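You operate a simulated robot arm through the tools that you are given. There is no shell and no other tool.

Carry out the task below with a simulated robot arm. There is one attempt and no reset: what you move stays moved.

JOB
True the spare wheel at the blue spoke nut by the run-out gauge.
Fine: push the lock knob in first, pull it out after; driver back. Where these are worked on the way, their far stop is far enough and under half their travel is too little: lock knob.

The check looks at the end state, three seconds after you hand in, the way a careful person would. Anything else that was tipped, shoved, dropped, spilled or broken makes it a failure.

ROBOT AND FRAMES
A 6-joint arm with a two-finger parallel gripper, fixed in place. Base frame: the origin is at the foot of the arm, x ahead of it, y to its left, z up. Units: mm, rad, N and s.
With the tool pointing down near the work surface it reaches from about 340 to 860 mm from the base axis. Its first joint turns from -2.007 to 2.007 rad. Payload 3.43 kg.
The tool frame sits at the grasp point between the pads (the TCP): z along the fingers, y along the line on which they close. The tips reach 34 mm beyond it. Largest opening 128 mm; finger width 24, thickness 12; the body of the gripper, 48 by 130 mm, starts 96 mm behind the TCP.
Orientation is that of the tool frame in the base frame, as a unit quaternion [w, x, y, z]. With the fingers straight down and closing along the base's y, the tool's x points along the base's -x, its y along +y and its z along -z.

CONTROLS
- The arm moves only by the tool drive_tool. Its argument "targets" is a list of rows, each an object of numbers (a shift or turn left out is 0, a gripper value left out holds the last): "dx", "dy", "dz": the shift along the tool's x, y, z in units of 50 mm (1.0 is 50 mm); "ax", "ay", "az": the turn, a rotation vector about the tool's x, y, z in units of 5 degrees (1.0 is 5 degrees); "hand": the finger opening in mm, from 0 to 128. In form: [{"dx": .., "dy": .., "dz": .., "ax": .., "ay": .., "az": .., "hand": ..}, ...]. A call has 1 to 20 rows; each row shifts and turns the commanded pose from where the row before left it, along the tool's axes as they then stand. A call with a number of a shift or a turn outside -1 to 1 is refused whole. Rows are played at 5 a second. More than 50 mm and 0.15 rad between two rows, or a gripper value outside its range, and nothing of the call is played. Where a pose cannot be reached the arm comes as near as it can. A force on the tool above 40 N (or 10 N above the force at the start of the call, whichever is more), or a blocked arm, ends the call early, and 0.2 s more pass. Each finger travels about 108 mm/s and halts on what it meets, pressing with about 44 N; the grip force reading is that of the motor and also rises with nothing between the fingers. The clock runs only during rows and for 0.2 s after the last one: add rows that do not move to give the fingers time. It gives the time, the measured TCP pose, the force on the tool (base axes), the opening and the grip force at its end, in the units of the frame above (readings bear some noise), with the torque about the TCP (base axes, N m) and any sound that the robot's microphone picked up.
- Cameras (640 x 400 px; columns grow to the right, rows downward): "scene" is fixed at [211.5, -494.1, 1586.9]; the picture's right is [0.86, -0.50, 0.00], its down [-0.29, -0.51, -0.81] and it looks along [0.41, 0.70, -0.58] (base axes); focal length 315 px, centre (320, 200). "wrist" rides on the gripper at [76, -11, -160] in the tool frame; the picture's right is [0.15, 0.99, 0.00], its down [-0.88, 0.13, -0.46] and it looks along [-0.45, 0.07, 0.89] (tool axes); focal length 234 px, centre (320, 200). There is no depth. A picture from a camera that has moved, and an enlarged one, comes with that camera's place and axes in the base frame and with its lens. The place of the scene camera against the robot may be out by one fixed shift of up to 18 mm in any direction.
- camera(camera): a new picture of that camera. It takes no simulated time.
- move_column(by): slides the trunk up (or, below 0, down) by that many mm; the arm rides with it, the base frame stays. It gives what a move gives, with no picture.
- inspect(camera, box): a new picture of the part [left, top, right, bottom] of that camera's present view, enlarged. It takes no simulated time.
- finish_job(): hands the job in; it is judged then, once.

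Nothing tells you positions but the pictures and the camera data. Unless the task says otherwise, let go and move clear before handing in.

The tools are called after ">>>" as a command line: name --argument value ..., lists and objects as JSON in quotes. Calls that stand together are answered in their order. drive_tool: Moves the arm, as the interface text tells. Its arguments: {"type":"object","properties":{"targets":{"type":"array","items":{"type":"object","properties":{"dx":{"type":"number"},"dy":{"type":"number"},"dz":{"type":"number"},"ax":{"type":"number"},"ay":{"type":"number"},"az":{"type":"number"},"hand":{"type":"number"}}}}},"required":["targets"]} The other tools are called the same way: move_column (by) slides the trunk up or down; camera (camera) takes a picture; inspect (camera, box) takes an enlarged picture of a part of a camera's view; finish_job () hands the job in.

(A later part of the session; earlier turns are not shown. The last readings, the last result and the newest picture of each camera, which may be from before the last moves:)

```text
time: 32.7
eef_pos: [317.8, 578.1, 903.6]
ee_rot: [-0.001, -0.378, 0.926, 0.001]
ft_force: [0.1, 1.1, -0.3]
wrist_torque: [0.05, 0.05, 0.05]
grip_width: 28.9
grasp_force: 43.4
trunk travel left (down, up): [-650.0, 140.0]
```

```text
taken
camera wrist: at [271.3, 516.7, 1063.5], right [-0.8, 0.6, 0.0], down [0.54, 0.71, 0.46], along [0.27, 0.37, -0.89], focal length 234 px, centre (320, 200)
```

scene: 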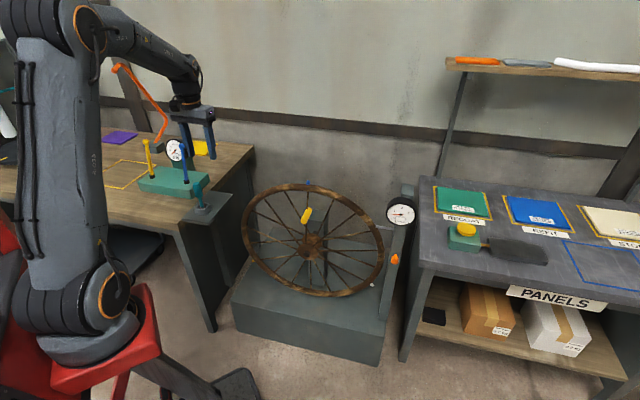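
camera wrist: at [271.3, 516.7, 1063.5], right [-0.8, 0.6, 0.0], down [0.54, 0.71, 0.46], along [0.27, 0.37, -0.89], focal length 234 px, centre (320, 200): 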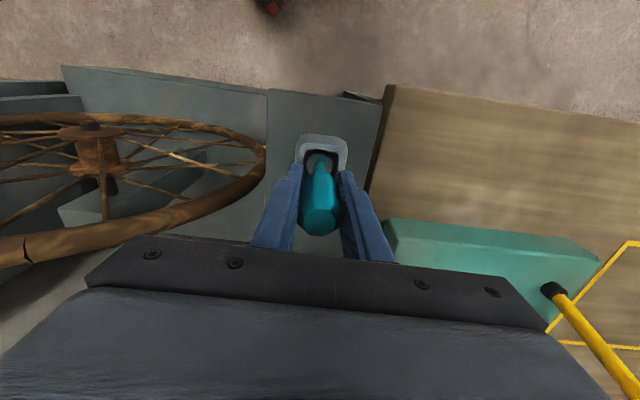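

Gripped at 28.9 mm. Lifting straight up out of the cup.

>>> drive_tool --targets '[{"dz": -0.3}, {"dz": -0.5}, {"dz": -0.7}, {"dz": -0.7}, {"dz": -0.7}, {}]'

>>> camera --camera "wrist"

>>> inspect --camera "scene" --box '[160, 100, 240, 230]'

```text
time: 34.1
eef_pos: [319.0, 577.8, 1050.5]
ee_rot: [-0.001, -0.379, 0.925, 0.002]
ft_force: [0.2, -0.6, -1.7]
wrist_torque: [-0.03, 0.0, 0.0]
grip_width: 28.9
grasp_force: 44.0
trunk travel left (down, up): [-650.0, 140.0]
```

```text
taken
camera wrist: at [273.6, 517.3, 1210.8], right [-0.8, 0.6, 0.0], down [0.54, 0.71, 0.46], along [0.27, 0.37, -0.89], focal length 234 px, centre (320, 200)
```

wrist: 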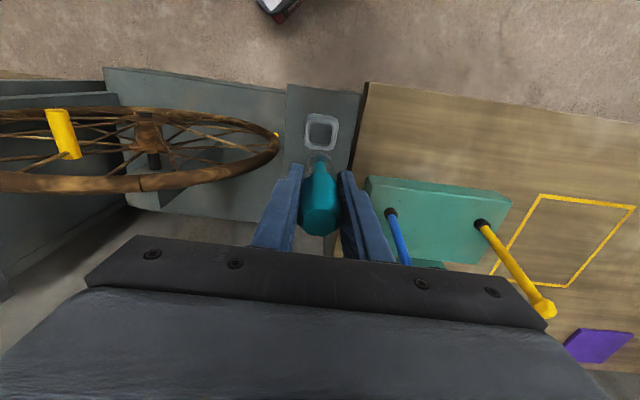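

```text
3.08 times, centred on (200, 165) of scene
camera zoom: at [211.5, -494.1, 1586.9], right [0.86, -0.5, 0.0], down [-0.29, -0.51, -0.81], along [0.41, 0.7, -0.58], focal length 970 px, centre (689, 308)
```

zoom: 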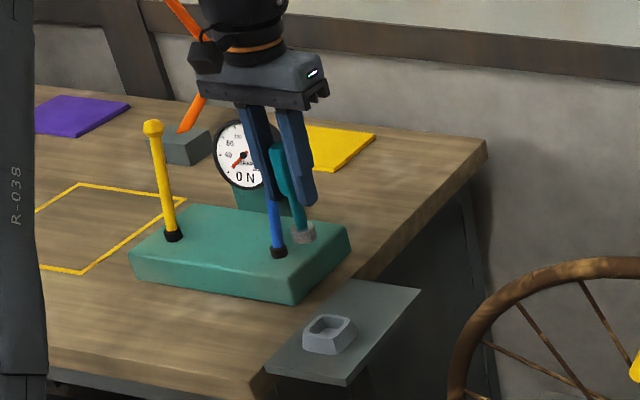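

>>> inspect --camera "scene" --box '[175, 130, 225, 200]'

>>> inspect --camera "wrist" --box '[270, 100, 370, 240]'

```text
5.71 times, centred on (200, 165) of scene
camera zoom: at [211.5, -494.1, 1586.9], right [0.86, -0.5, 0.0], down [-0.29, -0.51, -0.81], along [0.41, 0.7, -0.58], focal length 1801 px, centre (1006, 400)
```

zoom: 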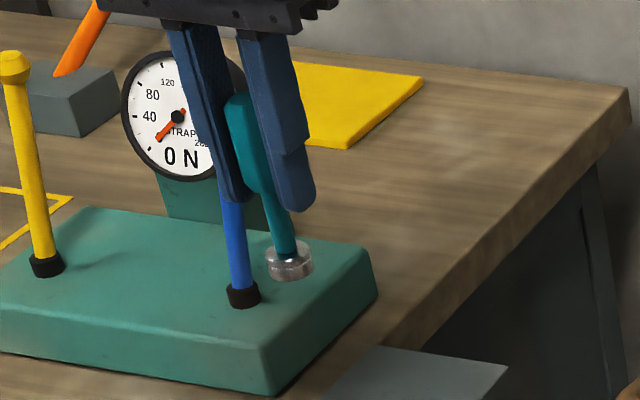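

```text
2.86 times, centred on (320, 170) of wrist
camera zoom: at [273.6, 517.3, 1210.8], right [-0.8, 0.6, 0.0], down [0.54, 0.71, 0.46], along [0.27, 0.37, -0.89], focal length 669 px, centre (320, 286)
```

zoom: 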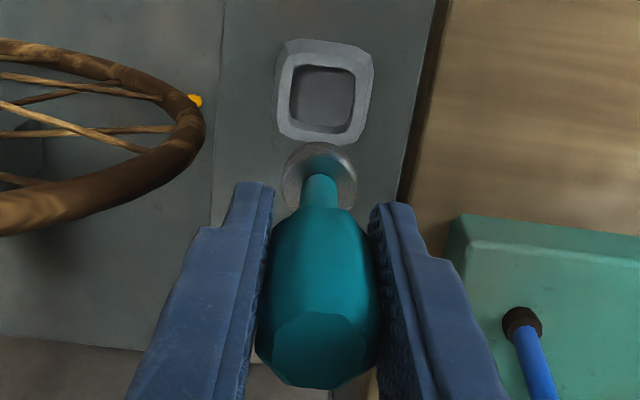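

The driver has a cup-shaped metal socket with its tip about 84 mm below the TCP. Blue nut estimate: (668,362,952). I'll rise and carry the driver toward a point short of the nut to re-measure it.

>>> drive_tool --targets '[{"dz": -0.8}, {"dz": -0.8}, {"dx": -0.219, "dy": -0.886}, {"dx": -0.219, "dy": -0.886}, {"dx": -0.219, "dy": -0.886}, {"dx": -0.219, "dy": -0.886}, {"dx": -0.219, "dy": -0.886}, {"dx": -0.219, "dy": -0.886}, {}]'

>>> camera --camera "wrist"

>>> camera --camera "scene"

```text
time: 36.1
eef_pos: [550.5, 432.7, 1125.8]
ee_rot: [-0.001, -0.378, 0.926, 0.003]
ft_force: [-0.7, -0.6, -1.2]
wrist_torque: [-0.04, -0.01, -0.01]
grip_width: 28.7
grasp_force: 44.0
trunk travel left (down, up): [-650.0, 140.0]
```

```text
taken
camera wrist: at [506.1, 370.7, 1285.7], right [-0.8, 0.6, 0.0], down [0.54, 0.71, 0.46], along [0.27, 0.37, -0.89], focal length 234 px, centre (320, 200)
```

wrist: 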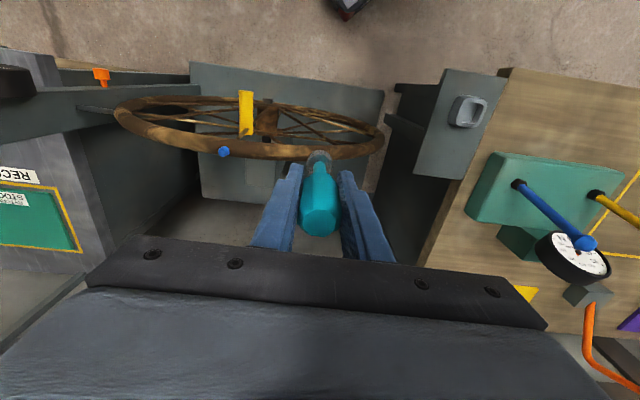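

```text
taken
```

scene: 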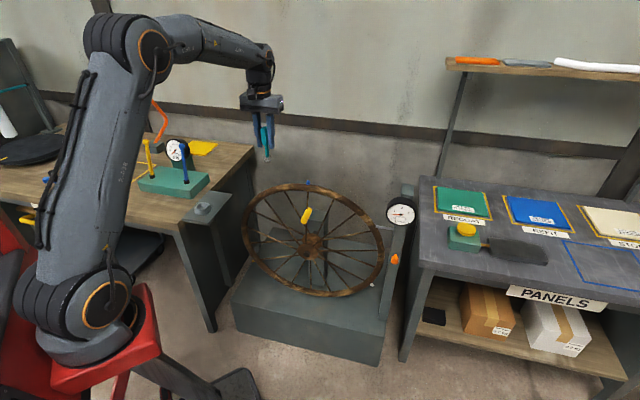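

>>> inspect --camera "wrist" --box '[190, 120, 290, 190]'

>>> inspect --camera "scene" --box '[290, 165, 330, 195]'

>>> inspect --camera "wrist" --box '[280, 130, 360, 190]'

```text
5.71 times, centred on (240, 155) of wrist
camera zoom: at [506.1, 370.7, 1285.7], right [-0.8, 0.6, 0.0], down [0.54, 0.71, 0.46], along [0.27, 0.37, -0.89], focal length 1338 px, centre (777, 457)
```

zoom: 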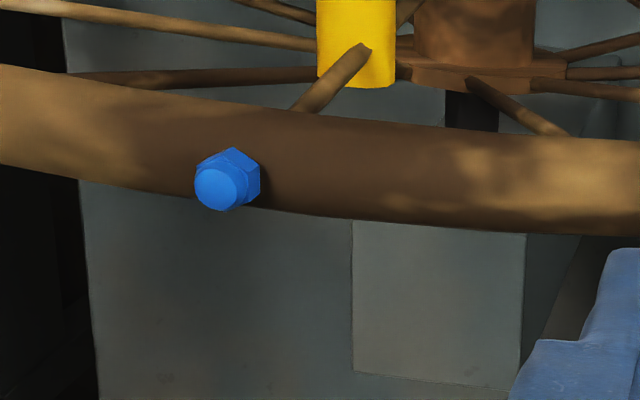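

```text
13.33 times, centred on (310, 180) of scene
camera zoom: at [211.5, -494.1, 1586.9], right [0.86, -0.5, 0.0], down [-0.29, -0.51, -0.81], along [0.41, 0.7, -0.58], focal length 4203 px, centre (453, 467)
```

zoom: 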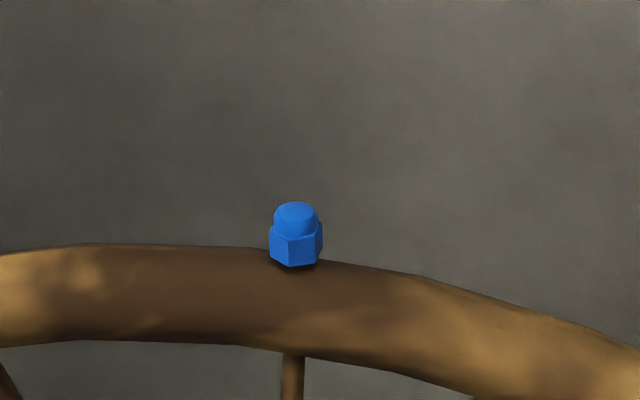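

```text
6.67 times, centred on (320, 160) of wrist
camera zoom: at [506.1, 370.7, 1285.7], right [-0.8, 0.6, 0.0], down [0.54, 0.71, 0.46], along [0.27, 0.37, -0.89], focal length 1561 px, centre (320, 467)
```

zoom: 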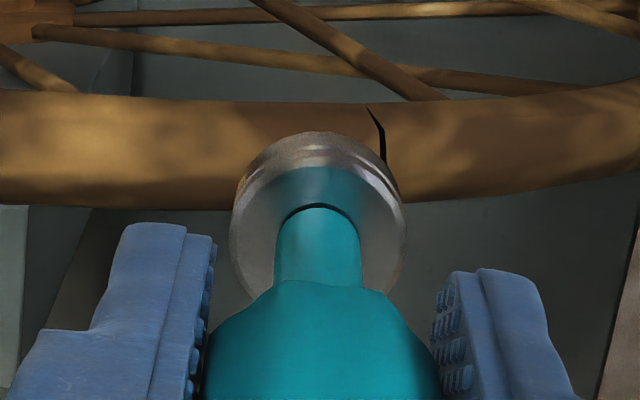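

The blue nut is a hex cap nut, dome top at about (667,362.5,963). Moving above it and lowering to just above for alignment checks.

>>> drive_tool --targets '[{"dx": -0.227, "dy": -0.877}, {"dx": -0.227, "dy": -0.877}, {"dx": -0.227, "dy": -0.877}, {"dz": 0.5}, {}]'

>>> camera --camera "wrist"

>>> inspect --camera "scene" --box '[270, 110, 350, 200]'

>>> inspect --camera "wrist" --box '[280, 120, 360, 190]'

```text
time: 37.3
eef_pos: [668.2, 364.9, 1101.6]
ee_rot: [0.0, -0.379, 0.925, 0.001]
ft_force: [0.5, 0.2, -0.5]
wrist_torque: [0.01, 0.02, 0.04]
grip_width: 28.8
grasp_force: 44.1
trunk travel left (down, up): [-650.0, 140.0]
```

```text
taken
camera wrist: at [622.5, 303.1, 1261.5], right [-0.8, 0.6, 0.0], down [0.54, 0.71, 0.46], along [0.27, 0.37, -0.89], focal length 234 px, centre (320, 200)
```

wrist: 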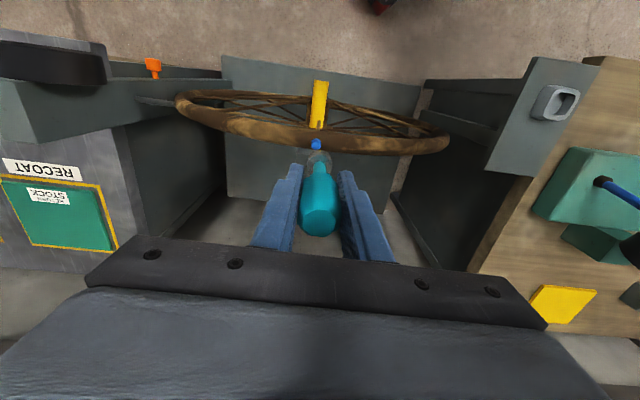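

```text
4.44 times, centred on (310, 155) of scene
camera zoom: at [211.5, -494.1, 1586.9], right [0.86, -0.5, 0.0], down [-0.29, -0.51, -0.81], along [0.41, 0.7, -0.58], focal length 1401 px, centre (364, 400)
```

zoom: 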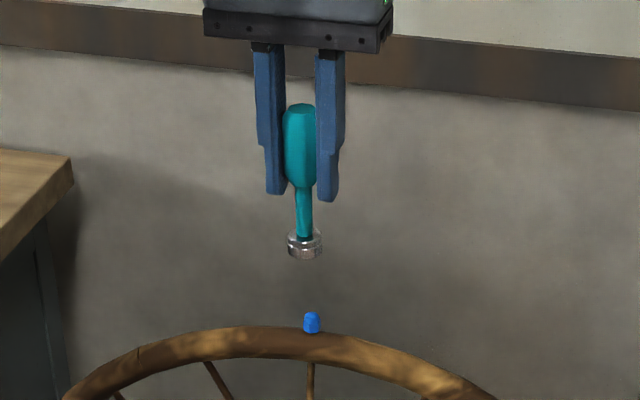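

```text
5.71 times, centred on (320, 155) of wrist
camera zoom: at [622.5, 303.1, 1261.5], right [-0.8, 0.6, 0.0], down [0.54, 0.71, 0.46], along [0.27, 0.37, -0.89], focal length 1338 px, centre (320, 457)
```

zoom: 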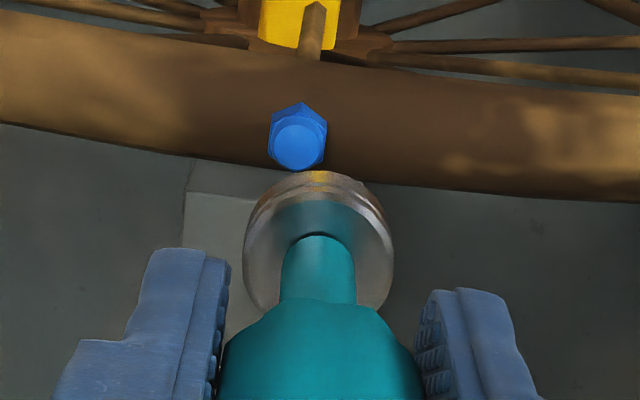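

The nut is ~4 mm off to one side in the closing direction (both cameras agree). Correct and lower to just above the dome.

>>> drive_tool --targets '[{"dx": 0.02, "dy": -0.084}, {"dz": 0.5}, {"dz": 0.3}, {}]'

>>> inspect --camera "scene" --box '[280, 130, 340, 200]'

>>> inspect --camera "wrist" --box '[280, 120, 360, 190]'

```text
time: 38.3
eef_pos: [669.7, 358.9, 1061.9]
ee_rot: [-0.001, -0.379, 0.925, 0.003]
ft_force: [0.1, -0.4, -2.5]
wrist_torque: [0.01, 0.01, 0.0]
grip_width: 29.0
grasp_force: 44.0
trunk travel left (down, up): [-650.0, 140.0]
```

```text
5.71 times, centred on (310, 165) of scene
camera zoom: at [211.5, -494.1, 1586.9], right [0.86, -0.5, 0.0], down [-0.29, -0.51, -0.81], along [0.41, 0.7, -0.58], focal length 1801 px, centre (377, 400)
```

zoom: 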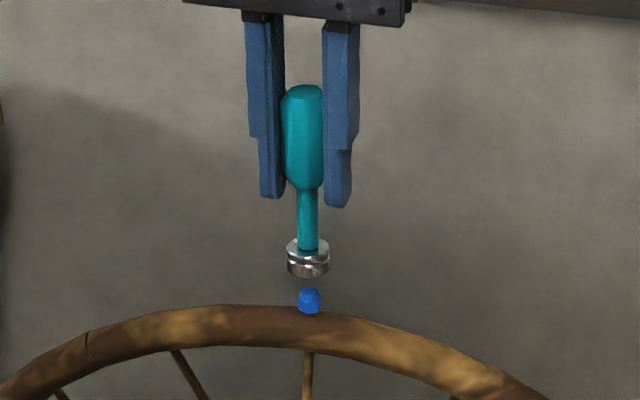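

```text
5.71 times, centred on (320, 155) of wrist
camera zoom: at [624.0, 297.4, 1221.5], right [-0.8, 0.6, 0.0], down [0.54, 0.71, 0.46], along [0.27, 0.37, -0.89], focal length 1338 px, centre (320, 457)
```

zoom: 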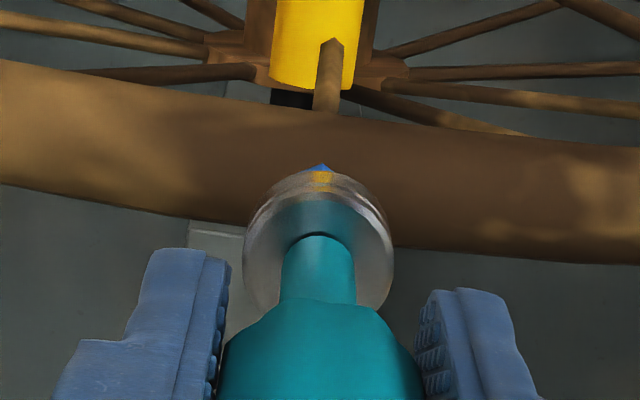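

Lateral alignment is good in the scene view; the nut is right under the socket. Lowering slowly.

>>> drive_tool --targets '[{"dz": 0.1}, {"dz": 0.1}, {"dz": 0.06}, {}]'

>>> inspect --camera "scene" --box '[290, 150, 330, 200]'

>>> inspect --camera "wrist" --box '[280, 120, 360, 190]'

```text
time: 39.3
eef_pos: [671.1, 359.5, 1047.2]
ee_rot: [-0.001, -0.379, 0.925, 0.003]
ft_force: [0.0, 0.3, -1.1]
wrist_torque: [0.0, 0.02, 0.01]
grip_width: 28.9
grasp_force: 44.2
trunk travel left (down, up): [-650.0, 140.0]
```

```text
8.00 times, centred on (310, 175) of scene
camera zoom: at [211.5, -494.1, 1586.9], right [0.86, -0.5, 0.0], down [-0.29, -0.51, -0.81], along [0.41, 0.7, -0.58], focal length 2522 px, centre (400, 400)
```

zoom: 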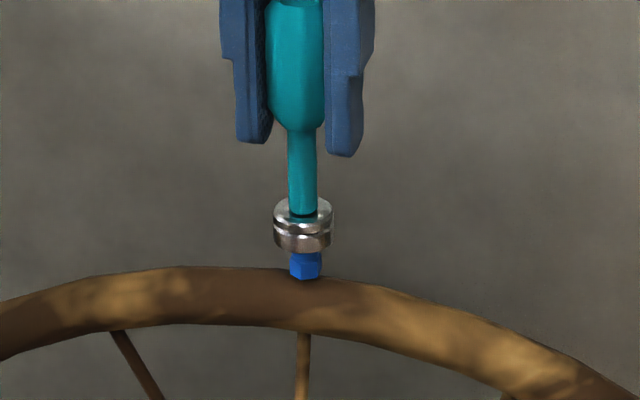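

```text
5.71 times, centred on (320, 155) of wrist
camera zoom: at [624.4, 299.2, 1207.6], right [-0.8, 0.6, 0.0], down [0.54, 0.71, 0.46], along [0.27, 0.37, -0.89], focal length 1338 px, centre (320, 457)
```

zoom: 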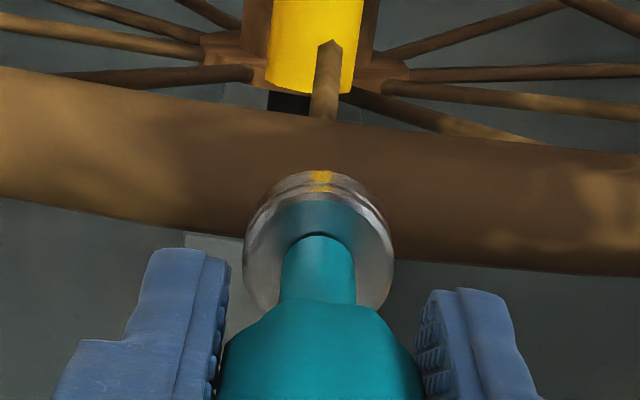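

Socket is just above the dome, about 1 mm off. Small correction, and lowering gently with force watch.

>>> drive_tool --targets '[{"dy": -0.018}, {"dz": 0.04}, {"dz": 0.04}, {"dz": 0.04}, {"dz": 0.04}, {}]'

>>> inspect --camera "scene" --box '[290, 150, 330, 200]'

```text
time: 40.7
eef_pos: [670.9, 360.5, 1039.1]
ee_rot: [0.0, -0.379, 0.926, 0.002]
ft_force: [-1.2, -0.5, -0.7]
wrist_torque: [0.01, 0.02, 0.02]
grip_width: 29.0
grasp_force: 43.8
trunk travel left (down, up): [-650.0, 140.0]
```

```text
8.00 times, centred on (310, 175) of scene
camera zoom: at [211.5, -494.1, 1586.9], right [0.86, -0.5, 0.0], down [-0.29, -0.51, -0.81], along [0.41, 0.7, -0.58], focal length 2522 px, centre (400, 400)
```

zoom: 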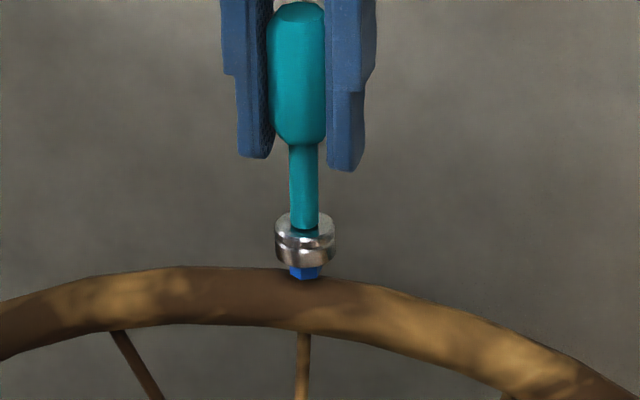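

Still free, and the nut is now inside the socket rim. Continuing down gently.

>>> drive_tool --targets '[{"dz": 0.04}, {"dz": 0.04}, {}, {"dz": 0.03}, {}]'

>>> inspect --camera "scene" --box '[290, 150, 330, 200]'

>>> inspect --camera "scene" --box '[370, 180, 440, 240]'

```text
time: 41.9
eef_pos: [671.3, 359.7, 1035.6]
ee_rot: [-0.002, -0.379, 0.925, 0.002]
ft_force: [0.3, 0.2, -1.1]
wrist_torque: [0.01, 0.02, 0.02]
grip_width: 29.0
grasp_force: 44.5
trunk travel left (down, up): [-650.0, 140.0]
```

```text
8.00 times, centred on (310, 175) of scene
camera zoom: at [211.5, -494.1, 1586.9], right [0.86, -0.5, 0.0], down [-0.29, -0.51, -0.81], along [0.41, 0.7, -0.58], focal length 2522 px, centre (400, 400)
```

zoom: 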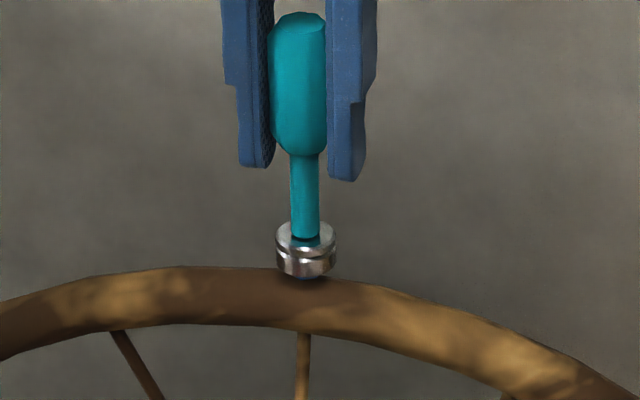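

```text
6.67 times, centred on (405, 210) of scene
camera zoom: at [211.5, -494.1, 1586.9], right [0.86, -0.5, 0.0], down [-0.29, -0.51, -0.81], along [0.41, 0.7, -0.58], focal length 2102 px, centre (-247, 133)
```

zoom: 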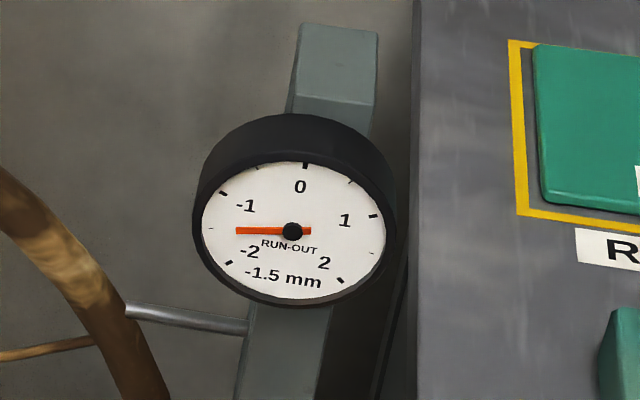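

The gauge reads −1.5 mm. Lower a touch more until seated, then a trial turn.

>>> drive_tool --targets '[{"dz": 0.03}, {"dz": 0.03}, {}]'

>>> inspect --camera "scene" --box '[290, 150, 330, 200]'

```text
time: 42.7
eef_pos: [671.3, 358.6, 1033.0]
ee_rot: [0.0, -0.379, 0.925, 0.002]
ft_force: [1.0, 1.8, 5.9]
wrist_torque: [0.0, -0.13, -0.03]
grip_width: 29.3
grasp_force: 44.0
trunk travel left (down, up): [-650.0, 140.0]
```

```text
8.00 times, centred on (310, 175) of scene
camera zoom: at [211.5, -494.1, 1586.9], right [0.86, -0.5, 0.0], down [-0.29, -0.51, -0.81], along [0.41, 0.7, -0.58], focal length 2522 px, centre (400, 400)
```

zoom: 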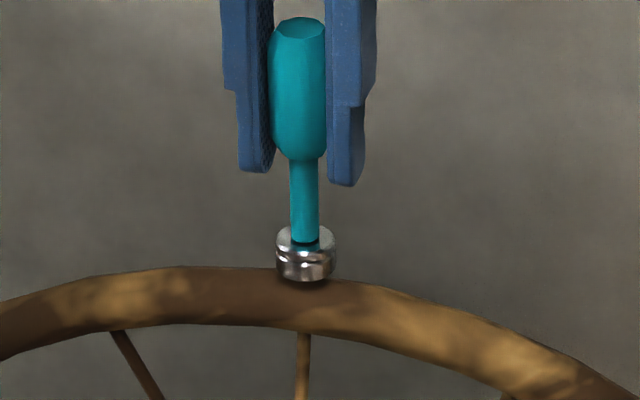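

Seated with ~7 N contact. Trial turn clockwise from above by 20°, then check the gauge.

>>> drive_tool --targets '[{"az": 0.5}, {"az": 0.5}, {"az": 1}, {"az": 1}, {"az": 1}, {}]'

>>> inspect --camera "scene" --box '[370, 180, 440, 240]'

>>> inspect --camera "scene" --box '[290, 150, 330, 200]'

```text
time: 44.1
eef_pos: [670.6, 360.1, 1032.4]
ee_rot: [-0.001, -0.212, 0.977, 0.001]
ft_force: [2.7, -2.1, 4.7]
wrist_torque: [-0.24, -0.23, 0.01]
grip_width: 29.2
grasp_force: 43.4
trunk travel left (down, up): [-650.0, 140.0]
```

```text
6.67 times, centred on (405, 210) of scene
camera zoom: at [211.5, -494.1, 1586.9], right [0.86, -0.5, 0.0], down [-0.29, -0.51, -0.81], along [0.41, 0.7, -0.58], focal length 2102 px, centre (-247, 133)
```

zoom: 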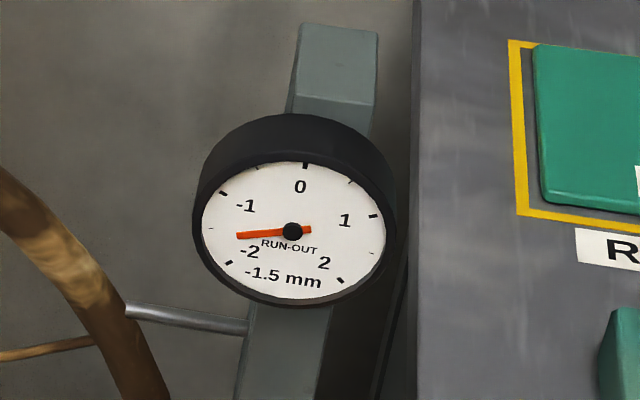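

```text
8.00 times, centred on (310, 175) of scene
camera zoom: at [211.5, -494.1, 1586.9], right [0.86, -0.5, 0.0], down [-0.29, -0.51, -0.81], along [0.41, 0.7, -0.58], focal length 2522 px, centre (400, 400)
```

zoom: 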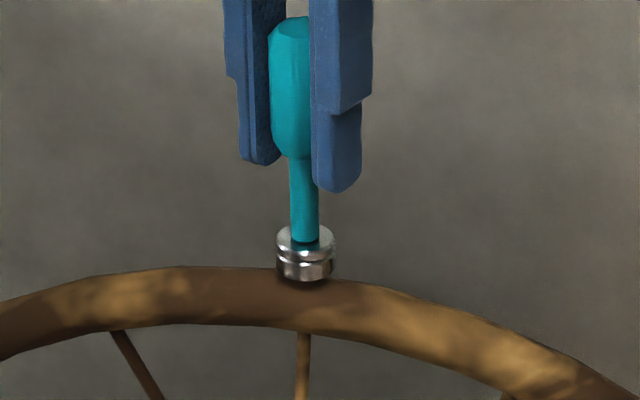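

Clockwise drove the reading slightly more negative, so the nut must go counter-clockwise. Turning back the other way.

>>> drive_tool --targets '[{"az": -1}, {"az": -1}, {"az": -1}, {"az": -1}, {"az": -1}, {"az": -1}, {"az": -1}, {"az": -1}, {"az": -1}, {"az": -1}, {"az": -1}, {"az": -1}, {}]'

>>> inspect --camera "scene" --box '[370, 180, 440, 240]'

>>> inspect --camera "scene" --box '[290, 150, 330, 200]'

```text
time: 46.9
eef_pos: [671.7, 359.2, 1033.3]
ee_rot: [-0.001, -0.673, 0.74, 0.002]
ft_force: [4.0, -4.3, 7.2]
wrist_torque: [-0.28, -0.36, -0.06]
grip_width: 28.9
grasp_force: 43.8
trunk travel left (down, up): [-650.0, 140.0]
```

```text
6.67 times, centred on (405, 210) of scene
camera zoom: at [211.5, -494.1, 1586.9], right [0.86, -0.5, 0.0], down [-0.29, -0.51, -0.81], along [0.41, 0.7, -0.58], focal length 2102 px, centre (-247, 133)
```

zoom: 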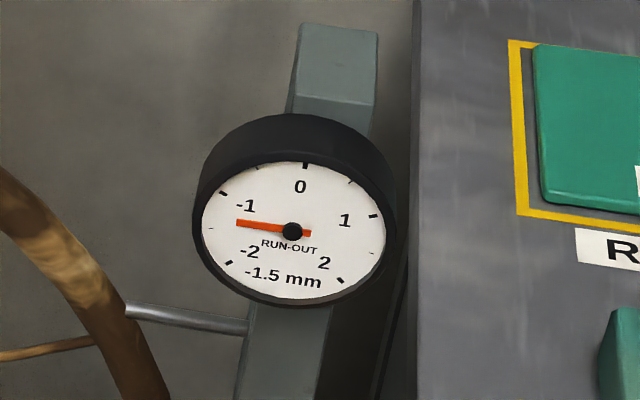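

```text
8.00 times, centred on (310, 175) of scene
camera zoom: at [211.5, -494.1, 1586.9], right [0.86, -0.5, 0.0], down [-0.29, -0.51, -0.81], along [0.41, 0.7, -0.58], focal length 2522 px, centre (400, 400)
```

zoom: 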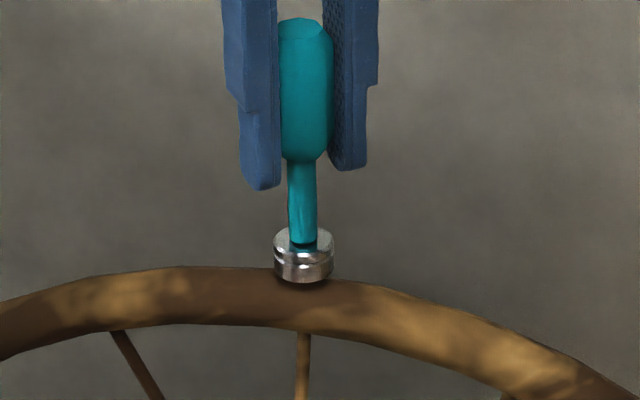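

The needle is moving toward zero with counter-clockwise turning. Continuing.

>>> drive_tool --targets '[{"az": -1}, {"az": -1}, {"az": -1}, {"az": -1}, {"az": -1}, {"az": -1}, {"az": -1}, {"az": -1}, {"az": -1}, {"az": -1}, {"az": -1}, {"az": -1}, {"az": -1}, {"az": -1}, {"az": -1}, {}]'

>>> inspect --camera "scene" --box '[370, 180, 440, 240]'

>>> inspect --camera "scene" --box '[270, 110, 350, 200]'

```text
time: 50.3
eef_pos: [670.3, 360.7, 1032.6]
ee_rot: [-0.002, 0.984, -0.177, -0.002]
ft_force: [0.4, -2.4, 7.7]
wrist_torque: [-0.18, 0.04, 0.0]
grip_width: 29.3
grasp_force: 44.2
trunk travel left (down, up): [-650.0, 140.0]
```

```text
6.67 times, centred on (405, 210) of scene
camera zoom: at [211.5, -494.1, 1586.9], right [0.86, -0.5, 0.0], down [-0.29, -0.51, -0.81], along [0.41, 0.7, -0.58], focal length 2102 px, centre (-247, 133)
```

zoom: 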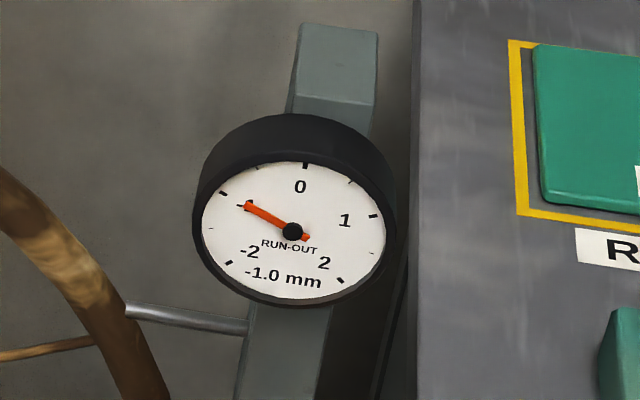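

```text
4.44 times, centred on (310, 155) of scene
camera zoom: at [211.5, -494.1, 1586.9], right [0.86, -0.5, 0.0], down [-0.29, -0.51, -0.81], along [0.41, 0.7, -0.58], focal length 1401 px, centre (364, 400)
```

zoom: 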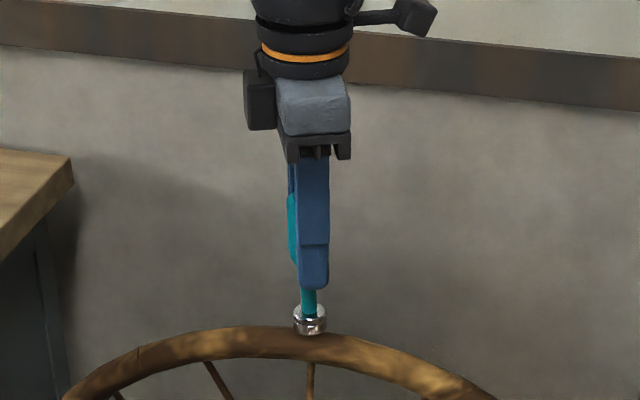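

Reading is now −1.0 mm; 75° gave ~0.35 mm. Continuing another 100°.

>>> drive_tool --targets '[{"az": -1}, {"az": -1}, {"az": -1}, {"az": -1}, {"az": -1}, {"az": -1}, {"az": -1}, {"az": -1}, {"az": -1}, {"az": -1}, {"az": -1}, {"az": -1}, {"az": -1}, {"az": -1}, {"az": -1}, {"az": -1}, {"az": -1}, {"az": -1}, {}]'

>>> inspect --camera "scene" --box '[370, 180, 440, 240]'

>>> inspect --camera "scene" --box '[270, 110, 350, 200]'

```text
time: 54.3
eef_pos: [671.4, 361.0, 1032.6]
ee_rot: [-0.002, 0.982, 0.19, -0.002]
ft_force: [-1.5, 1.2, 5.0]
wrist_torque: [-0.06, 0.05, 0.0]
grip_width: 28.7
grasp_force: 44.5
out of reach, approached as far as the arm can: row 10, 11, 12, 13, 14, 15, 16, 17, 18
trunk travel left (down, up): [-650.0, 140.0]
```

```text
6.67 times, centred on (405, 210) of scene
camera zoom: at [211.5, -494.1, 1586.9], right [0.86, -0.5, 0.0], down [-0.29, -0.51, -0.81], along [0.41, 0.7, -0.58], focal length 2102 px, centre (-247, 133)
```

zoom: 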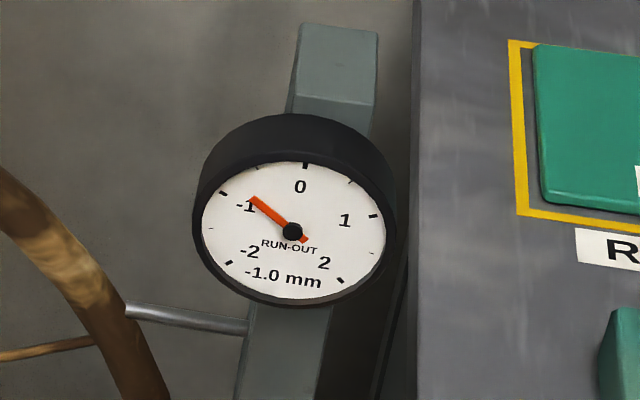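

```text
4.44 times, centred on (310, 155) of scene
camera zoom: at [211.5, -494.1, 1586.9], right [0.86, -0.5, 0.0], down [-0.29, -0.51, -0.81], along [0.41, 0.7, -0.58], focal length 1401 px, centre (364, 400)
```

zoom: 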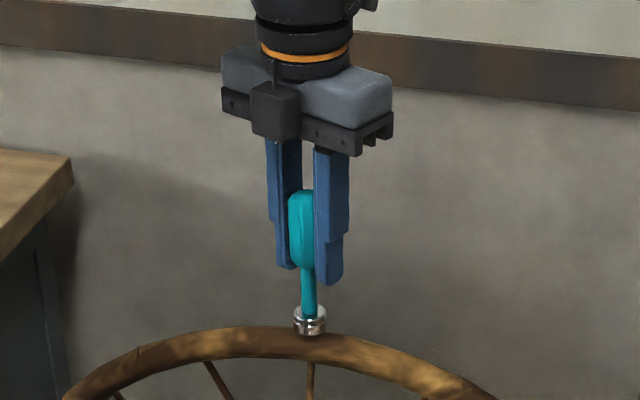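

The wrist hit its turning limit at about −0.8 mm. I'll centre the slack, lift the driver clear of the nut, wind back 240° (a whole number of hex steps), and refit.

>>> drive_tool --targets '[{"az": 0.8}, {"az": 0.8}, {}, {"dz": -0.1}, {"dz": -0.2}, {"dz": -0.2}, {"dz": -0.2}, {}]'

>>> inspect --camera "scene" --box '[370, 180, 440, 240]'

>>> inspect --camera "scene" --box '[280, 130, 340, 200]'

```text
time: 56.1
eef_pos: [671.9, 363.0, 1066.9]
ee_rot: [-0.001, 0.993, 0.12, -0.001]
ft_force: [0.1, 0.5, -1.4]
wrist_torque: [0.01, -0.02, -0.01]
grip_width: 29.0
grasp_force: 44.0
trunk travel left (down, up): [-650.0, 140.0]
```

```text
6.67 times, centred on (405, 210) of scene
camera zoom: at [211.5, -494.1, 1586.9], right [0.86, -0.5, 0.0], down [-0.29, -0.51, -0.81], along [0.41, 0.7, -0.58], focal length 2102 px, centre (-247, 133)
```

zoom: 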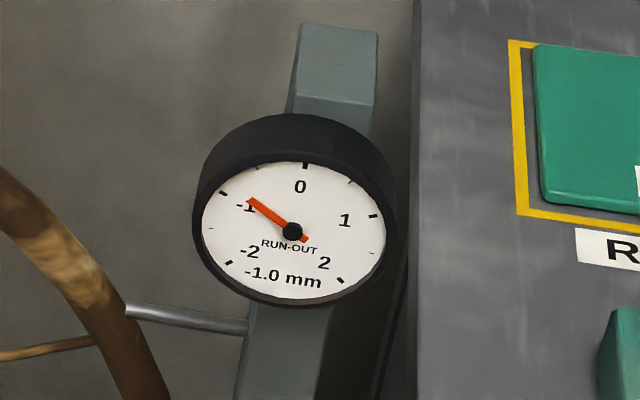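

```text
5.71 times, centred on (310, 165) of scene
camera zoom: at [211.5, -494.1, 1586.9], right [0.86, -0.5, 0.0], down [-0.29, -0.51, -0.81], along [0.41, 0.7, -0.58], focal length 1801 px, centre (377, 400)
```

zoom: 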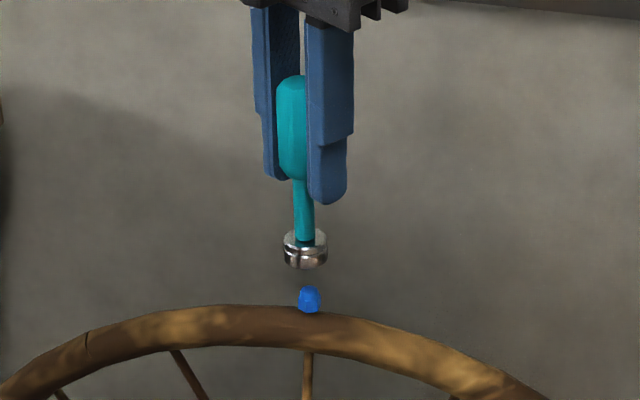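

Clear of the nut. Winding back clockwise 240°.

>>> drive_tool --targets '[{"az": 1}, {"az": 1}, {"az": 1}, {"az": 1}, {"az": 1}, {"az": 1}, {"az": 1}, {"az": 1}, {"az": 1}, {"az": 1}, {"az": 1}, {"az": 1}, {"az": 1}, {"az": 1}, {"az": 1}, {"az": 1}, {"az": 1}, {"az": 1}, {"az": 1}, {"az": 1}]'

>>> drive_tool --targets '[{"az": 1}, {"az": 1}, {"az": 1}, {"az": 1}, {"az": 1}, {"az": 1}, {"az": 1}, {"az": 1}, {"az": 1}, {"az": 1}, {"az": 1}, {"az": 1}, {"az": 1}, {"az": 1}, {"az": 1}, {"az": 1}, {"az": 1}, {"az": 1}, {"az": 1}, {"az": 1}]'

>>> drive_tool --targets '[{"az": 1}, {"az": 1}, {"az": 1}, {"az": 1}, {"az": 1}, {"az": 1}, {"az": 1}, {"az": 1}, {}]'

>>> inspect --camera "scene" --box '[280, 130, 340, 200]'

>>> camera --camera "wrist"

```text
time: 60.3
eef_pos: [672.2, 359.7, 1067.7]
ee_rot: [0.0, 0.73, -0.683, -0.002]
ft_force: [-0.7, 0.9, -0.9]
wrist_torque: [-0.01, 0.02, 0.01]
grip_width: 29.2
grasp_force: 44.0
trunk travel left (down, up): [-650.0, 140.0]
```

```text
time: 64.5
eef_pos: [670.9, 360.3, 1068.3]
ee_rot: [-0.002, 0.053, 0.999, 0.001]
ft_force: [-0.9, -0.5, -0.8]
wrist_torque: [-0.02, 0.02, 0.01]
grip_width: 28.9
grasp_force: 43.9
trunk travel left (down, up): [-650.0, 140.0]
```

```text
time: 66.5
eef_pos: [670.4, 360.1, 1068.4]
ee_rot: [-0.002, 0.391, 0.92, 0.0]
ft_force: [-0.1, 0.1, -1.4]
wrist_torque: [-0.01, -0.01, -0.01]
grip_width: 28.9
grasp_force: 43.4
trunk travel left (down, up): [-650.0, 140.0]
```

```text
5.71 times, centred on (310, 165) of scene
camera zoom: at [211.5, -494.1, 1586.9], right [0.86, -0.5, 0.0], down [-0.29, -0.51, -0.81], along [0.41, 0.7, -0.58], focal length 1801 px, centre (377, 400)
```

zoom: 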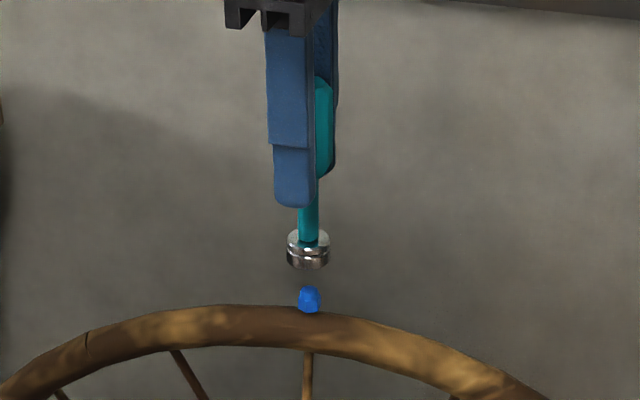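

```text
taken
camera wrist: at [610.1, 406.5, 1228.5], right [0.61, 0.79, 0.0], down [0.71, -0.55, 0.45], along [0.36, -0.28, -0.89], focal length 234 px, centre (320, 200)
```

wrist: 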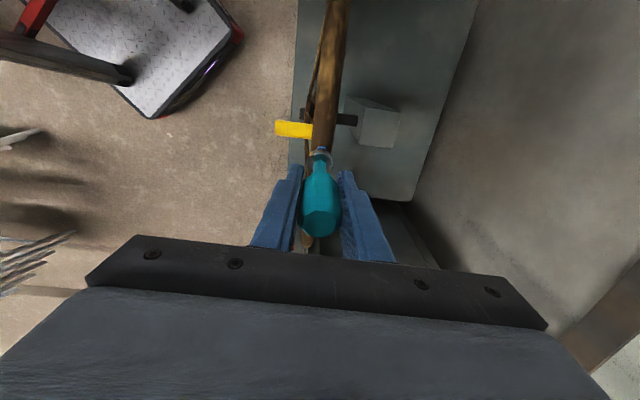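

Now the wrist camera looks along the wheel's rim — good for checking the other alignment direction.

>>> inspect --camera "wrist" --box '[280, 110, 370, 190]'

>>> inspect --camera "scene" --box '[295, 160, 325, 190]'

```text
5.00 times, centred on (325, 150) of wrist
camera zoom: at [610.1, 406.5, 1228.5], right [0.61, 0.79, 0.0], down [0.71, -0.55, 0.45], along [0.36, -0.28, -0.89], focal length 1171 px, centre (295, 450)
```

zoom: 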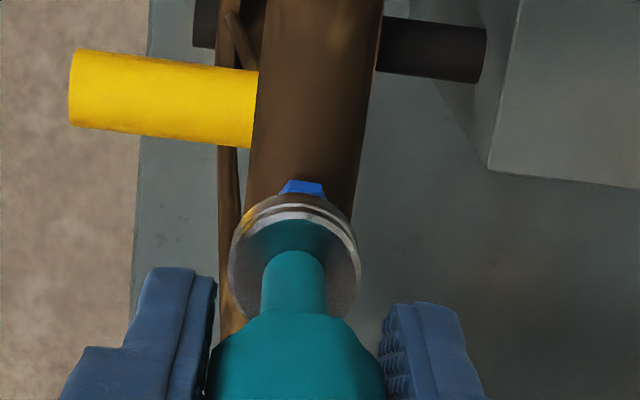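

```text
13.33 times, centred on (310, 175) of scene
camera zoom: at [211.5, -494.1, 1586.9], right [0.86, -0.5, 0.0], down [-0.29, -0.51, -0.81], along [0.41, 0.7, -0.58], focal length 4203 px, centre (453, 533)
```

zoom: 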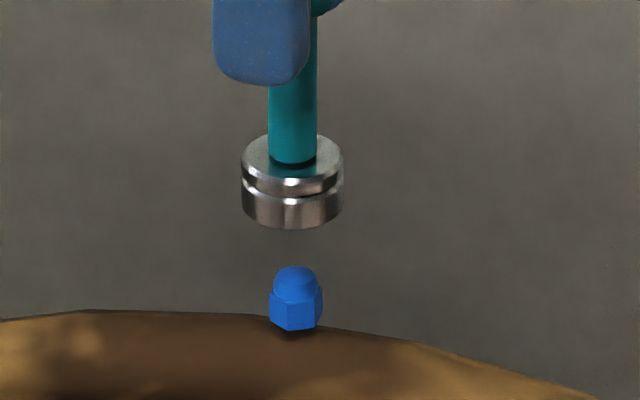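

Nut is ~1 mm toward the wheel's far side from the socket; correcting and lowering back on.

>>> drive_tool --targets '[{"dy": 0.02}, {"dz": 0.2}, {"dz": 0.15}, {"dz": 0.08}, {"dz": 0.06}, {"dz": 0.06}, {"dz": 0.05}, {"dz": 0.04}, {"dz": 0.04}, {}]'

>>> inspect --camera "scene" --box '[290, 150, 330, 200]'

```text
time: 68.7
eef_pos: [672.4, 361.5, 1032.5]
ee_rot: [-0.002, 0.392, 0.92, 0.001]
ft_force: [0.4, 0.1, -1.9]
wrist_torque: [0.0, 0.04, -0.01]
grip_width: 29.2
grasp_force: 44.7
trunk travel left (down, up): [-650.0, 140.0]
```

```text
8.00 times, centred on (310, 175) of scene
camera zoom: at [211.5, -494.1, 1586.9], right [0.86, -0.5, 0.0], down [-0.29, -0.51, -0.81], along [0.41, 0.7, -0.58], focal length 2522 px, centre (400, 400)
```

zoom: 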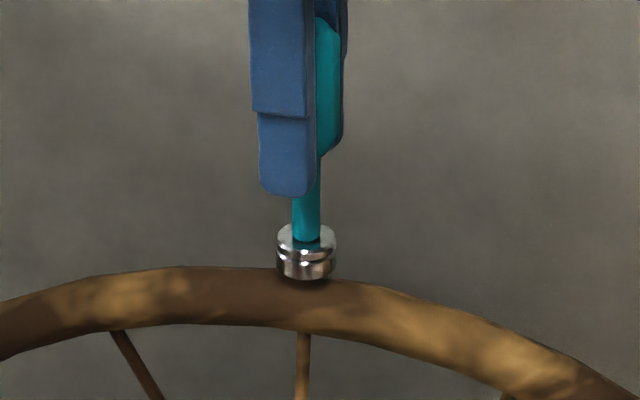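

Seated cleanly. Continue counter-clockwise 100° and read.

>>> drive_tool --targets '[{"az": -1}, {"az": -1}, {"az": -1}, {"az": -1}, {"az": -1}, {"az": -1}, {"az": -1}, {"az": -1}, {"az": -1}, {"az": -1}, {"az": -1}, {"az": -1}, {"az": -1}, {"az": -1}, {"az": -1}, {"az": -1}, {"az": -1}, {"az": -1}, {"az": -1}, {"az": -1}]'

>>> inspect --camera "scene" --box '[370, 180, 440, 240]'

>>> inspect --camera "scene" --box '[290, 150, 330, 200]'

```text
time: 72.9
eef_pos: [672.3, 360.9, 1034.6]
ee_rot: [-0.001, -0.454, 0.891, 0.002]
ft_force: [-0.3, 0.8, -0.5]
wrist_torque: [-0.02, 0.0, -0.06]
grip_width: 28.8
grasp_force: 43.7
trunk travel left (down, up): [-650.0, 140.0]
```

```text
6.67 times, centred on (405, 210) of scene
camera zoom: at [211.5, -494.1, 1586.9], right [0.86, -0.5, 0.0], down [-0.29, -0.51, -0.81], along [0.41, 0.7, -0.58], focal length 2102 px, centre (-247, 133)
```

zoom: 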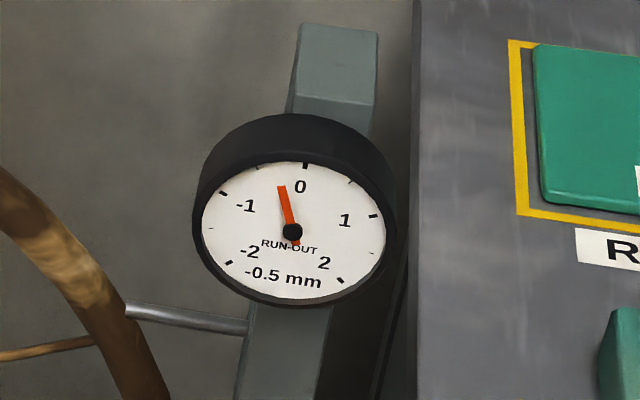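

```text
8.00 times, centred on (310, 175) of scene
camera zoom: at [211.5, -494.1, 1586.9], right [0.86, -0.5, 0.0], down [-0.29, -0.51, -0.81], along [0.41, 0.7, -0.58], focal length 2522 px, centre (400, 400)
```

zoom: 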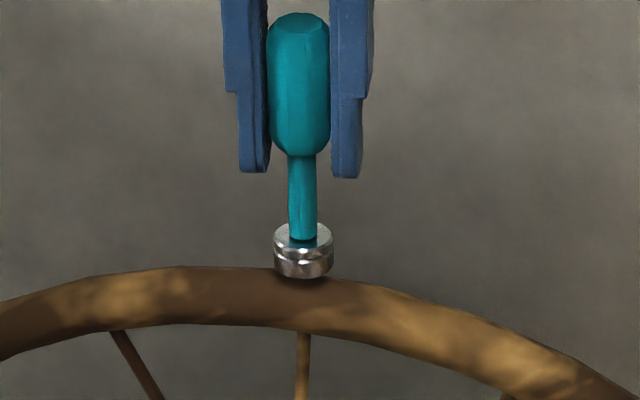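

Needle at about −0.33. Rate ≈0.006 mm/deg; turning 45° more and then fine-tuning with a close-up of the dial.

>>> drive_tool --targets '[{"az": -1}, {"az": -1}, {"az": -1}, {"az": -1}, {"az": -1}, {"az": -1}, {"az": -1}, {"az": -1}, {"az": -1}, {}]'

>>> inspect --camera "scene" --box '[384, 198, 416, 224]'

>>> inspect --camera "scene" --box '[290, 150, 330, 200]'

```text
time: 75.1
eef_pos: [670.7, 361.6, 1033.5]
ee_rot: [-0.001, 0.76, -0.65, -0.003]
ft_force: [-0.7, 1.1, -0.7]
wrist_torque: [-0.01, 0.02, -0.04]
grip_width: 29.2
grasp_force: 44.3
trunk travel left (down, up): [-650.0, 140.0]
```

```text
15.38 times, centred on (400, 211) of scene
camera zoom: at [211.5, -494.1, 1586.9], right [0.86, -0.5, 0.0], down [-0.29, -0.51, -0.81], along [0.41, 0.7, -0.58], focal length 4850 px, centre (-911, 31)
```

zoom: 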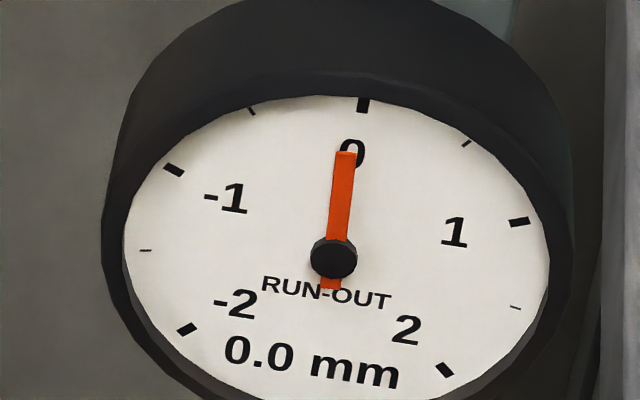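

```text
8.00 times, centred on (310, 175) of scene
camera zoom: at [211.5, -494.1, 1586.9], right [0.86, -0.5, 0.0], down [-0.29, -0.51, -0.81], along [0.41, 0.7, -0.58], focal length 2522 px, centre (400, 400)
```

zoom: 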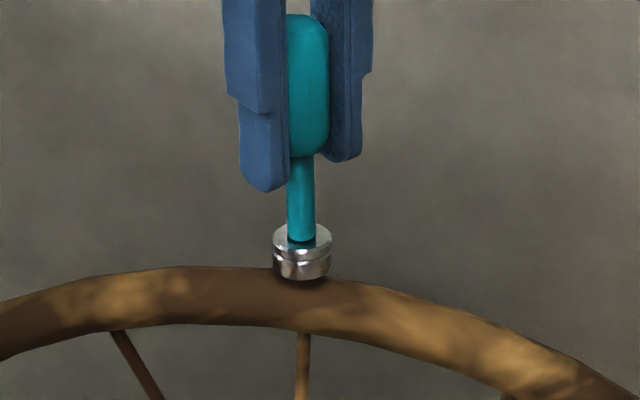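

Display shows 0.0 mm; fitted needle is about −0.05 mm. A final 8° counter-clockwise for centre.

>>> drive_tool --targets '[{"az": -0.8}, {"az": -0.8}, {}]'

>>> inspect --camera "scene" --box '[384, 198, 416, 224]'

```text
time: 75.9
eef_pos: [670.8, 361.3, 1033.6]
ee_rot: [-0.001, 0.804, -0.595, -0.002]
ft_force: [0.2, -0.1, -1.5]
wrist_torque: [-0.03, 0.0, -0.01]
grip_width: 29.0
grasp_force: 43.8
trunk travel left (down, up): [-650.0, 140.0]
```

```text
15.38 times, centred on (400, 211) of scene
camera zoom: at [211.5, -494.1, 1586.9], right [0.86, -0.5, 0.0], down [-0.29, -0.51, -0.81], along [0.41, 0.7, -0.58], focal length 4850 px, centre (-911, 31)
```

zoom: 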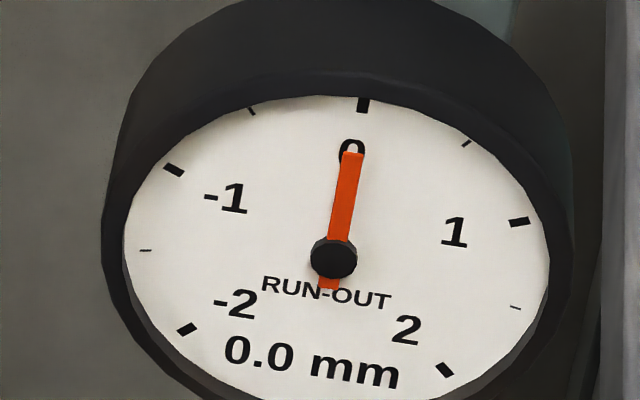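

Needle is essentially on zero. Easing back 4° within the slack, then lifting straight off.

>>> drive_tool --targets '[{"az": 0.8}, {}, {"dz": -0.05}, {"dz": -0.1}, {"dz": -0.2}, {"dz": -0.3}, {"dz": -0.5}, {"dz": -0.5}, {}]'

>>> inspect --camera "scene" --box '[384, 198, 416, 224]'

>>> camera --camera "scene"

```text
time: 77.9
eef_pos: [671.8, 361.2, 1118.2]
ee_rot: [0.0, 0.782, -0.623, -0.002]
ft_force: [-0.2, 0.2, -1.8]
wrist_torque: [0.0, 0.03, 0.01]
grip_width: 29.1
grasp_force: 44.1
trunk travel left (down, up): [-650.0, 140.0]
```

```text
15.38 times, centred on (400, 211) of scene
camera zoom: at [211.5, -494.1, 1586.9], right [0.86, -0.5, 0.0], down [-0.29, -0.51, -0.81], along [0.41, 0.7, -0.58], focal length 4850 px, centre (-911, 31)
```

zoom: 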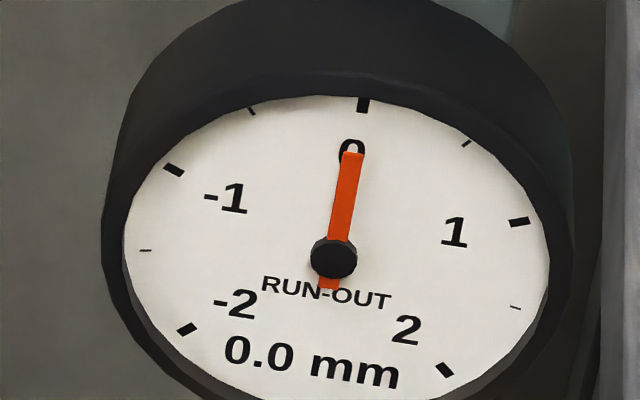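

```text
taken
```

scene: 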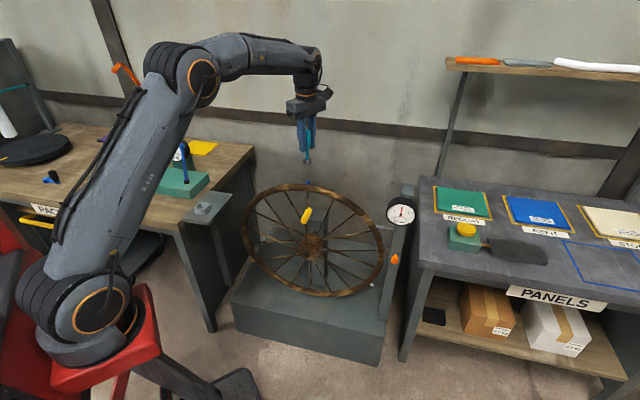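

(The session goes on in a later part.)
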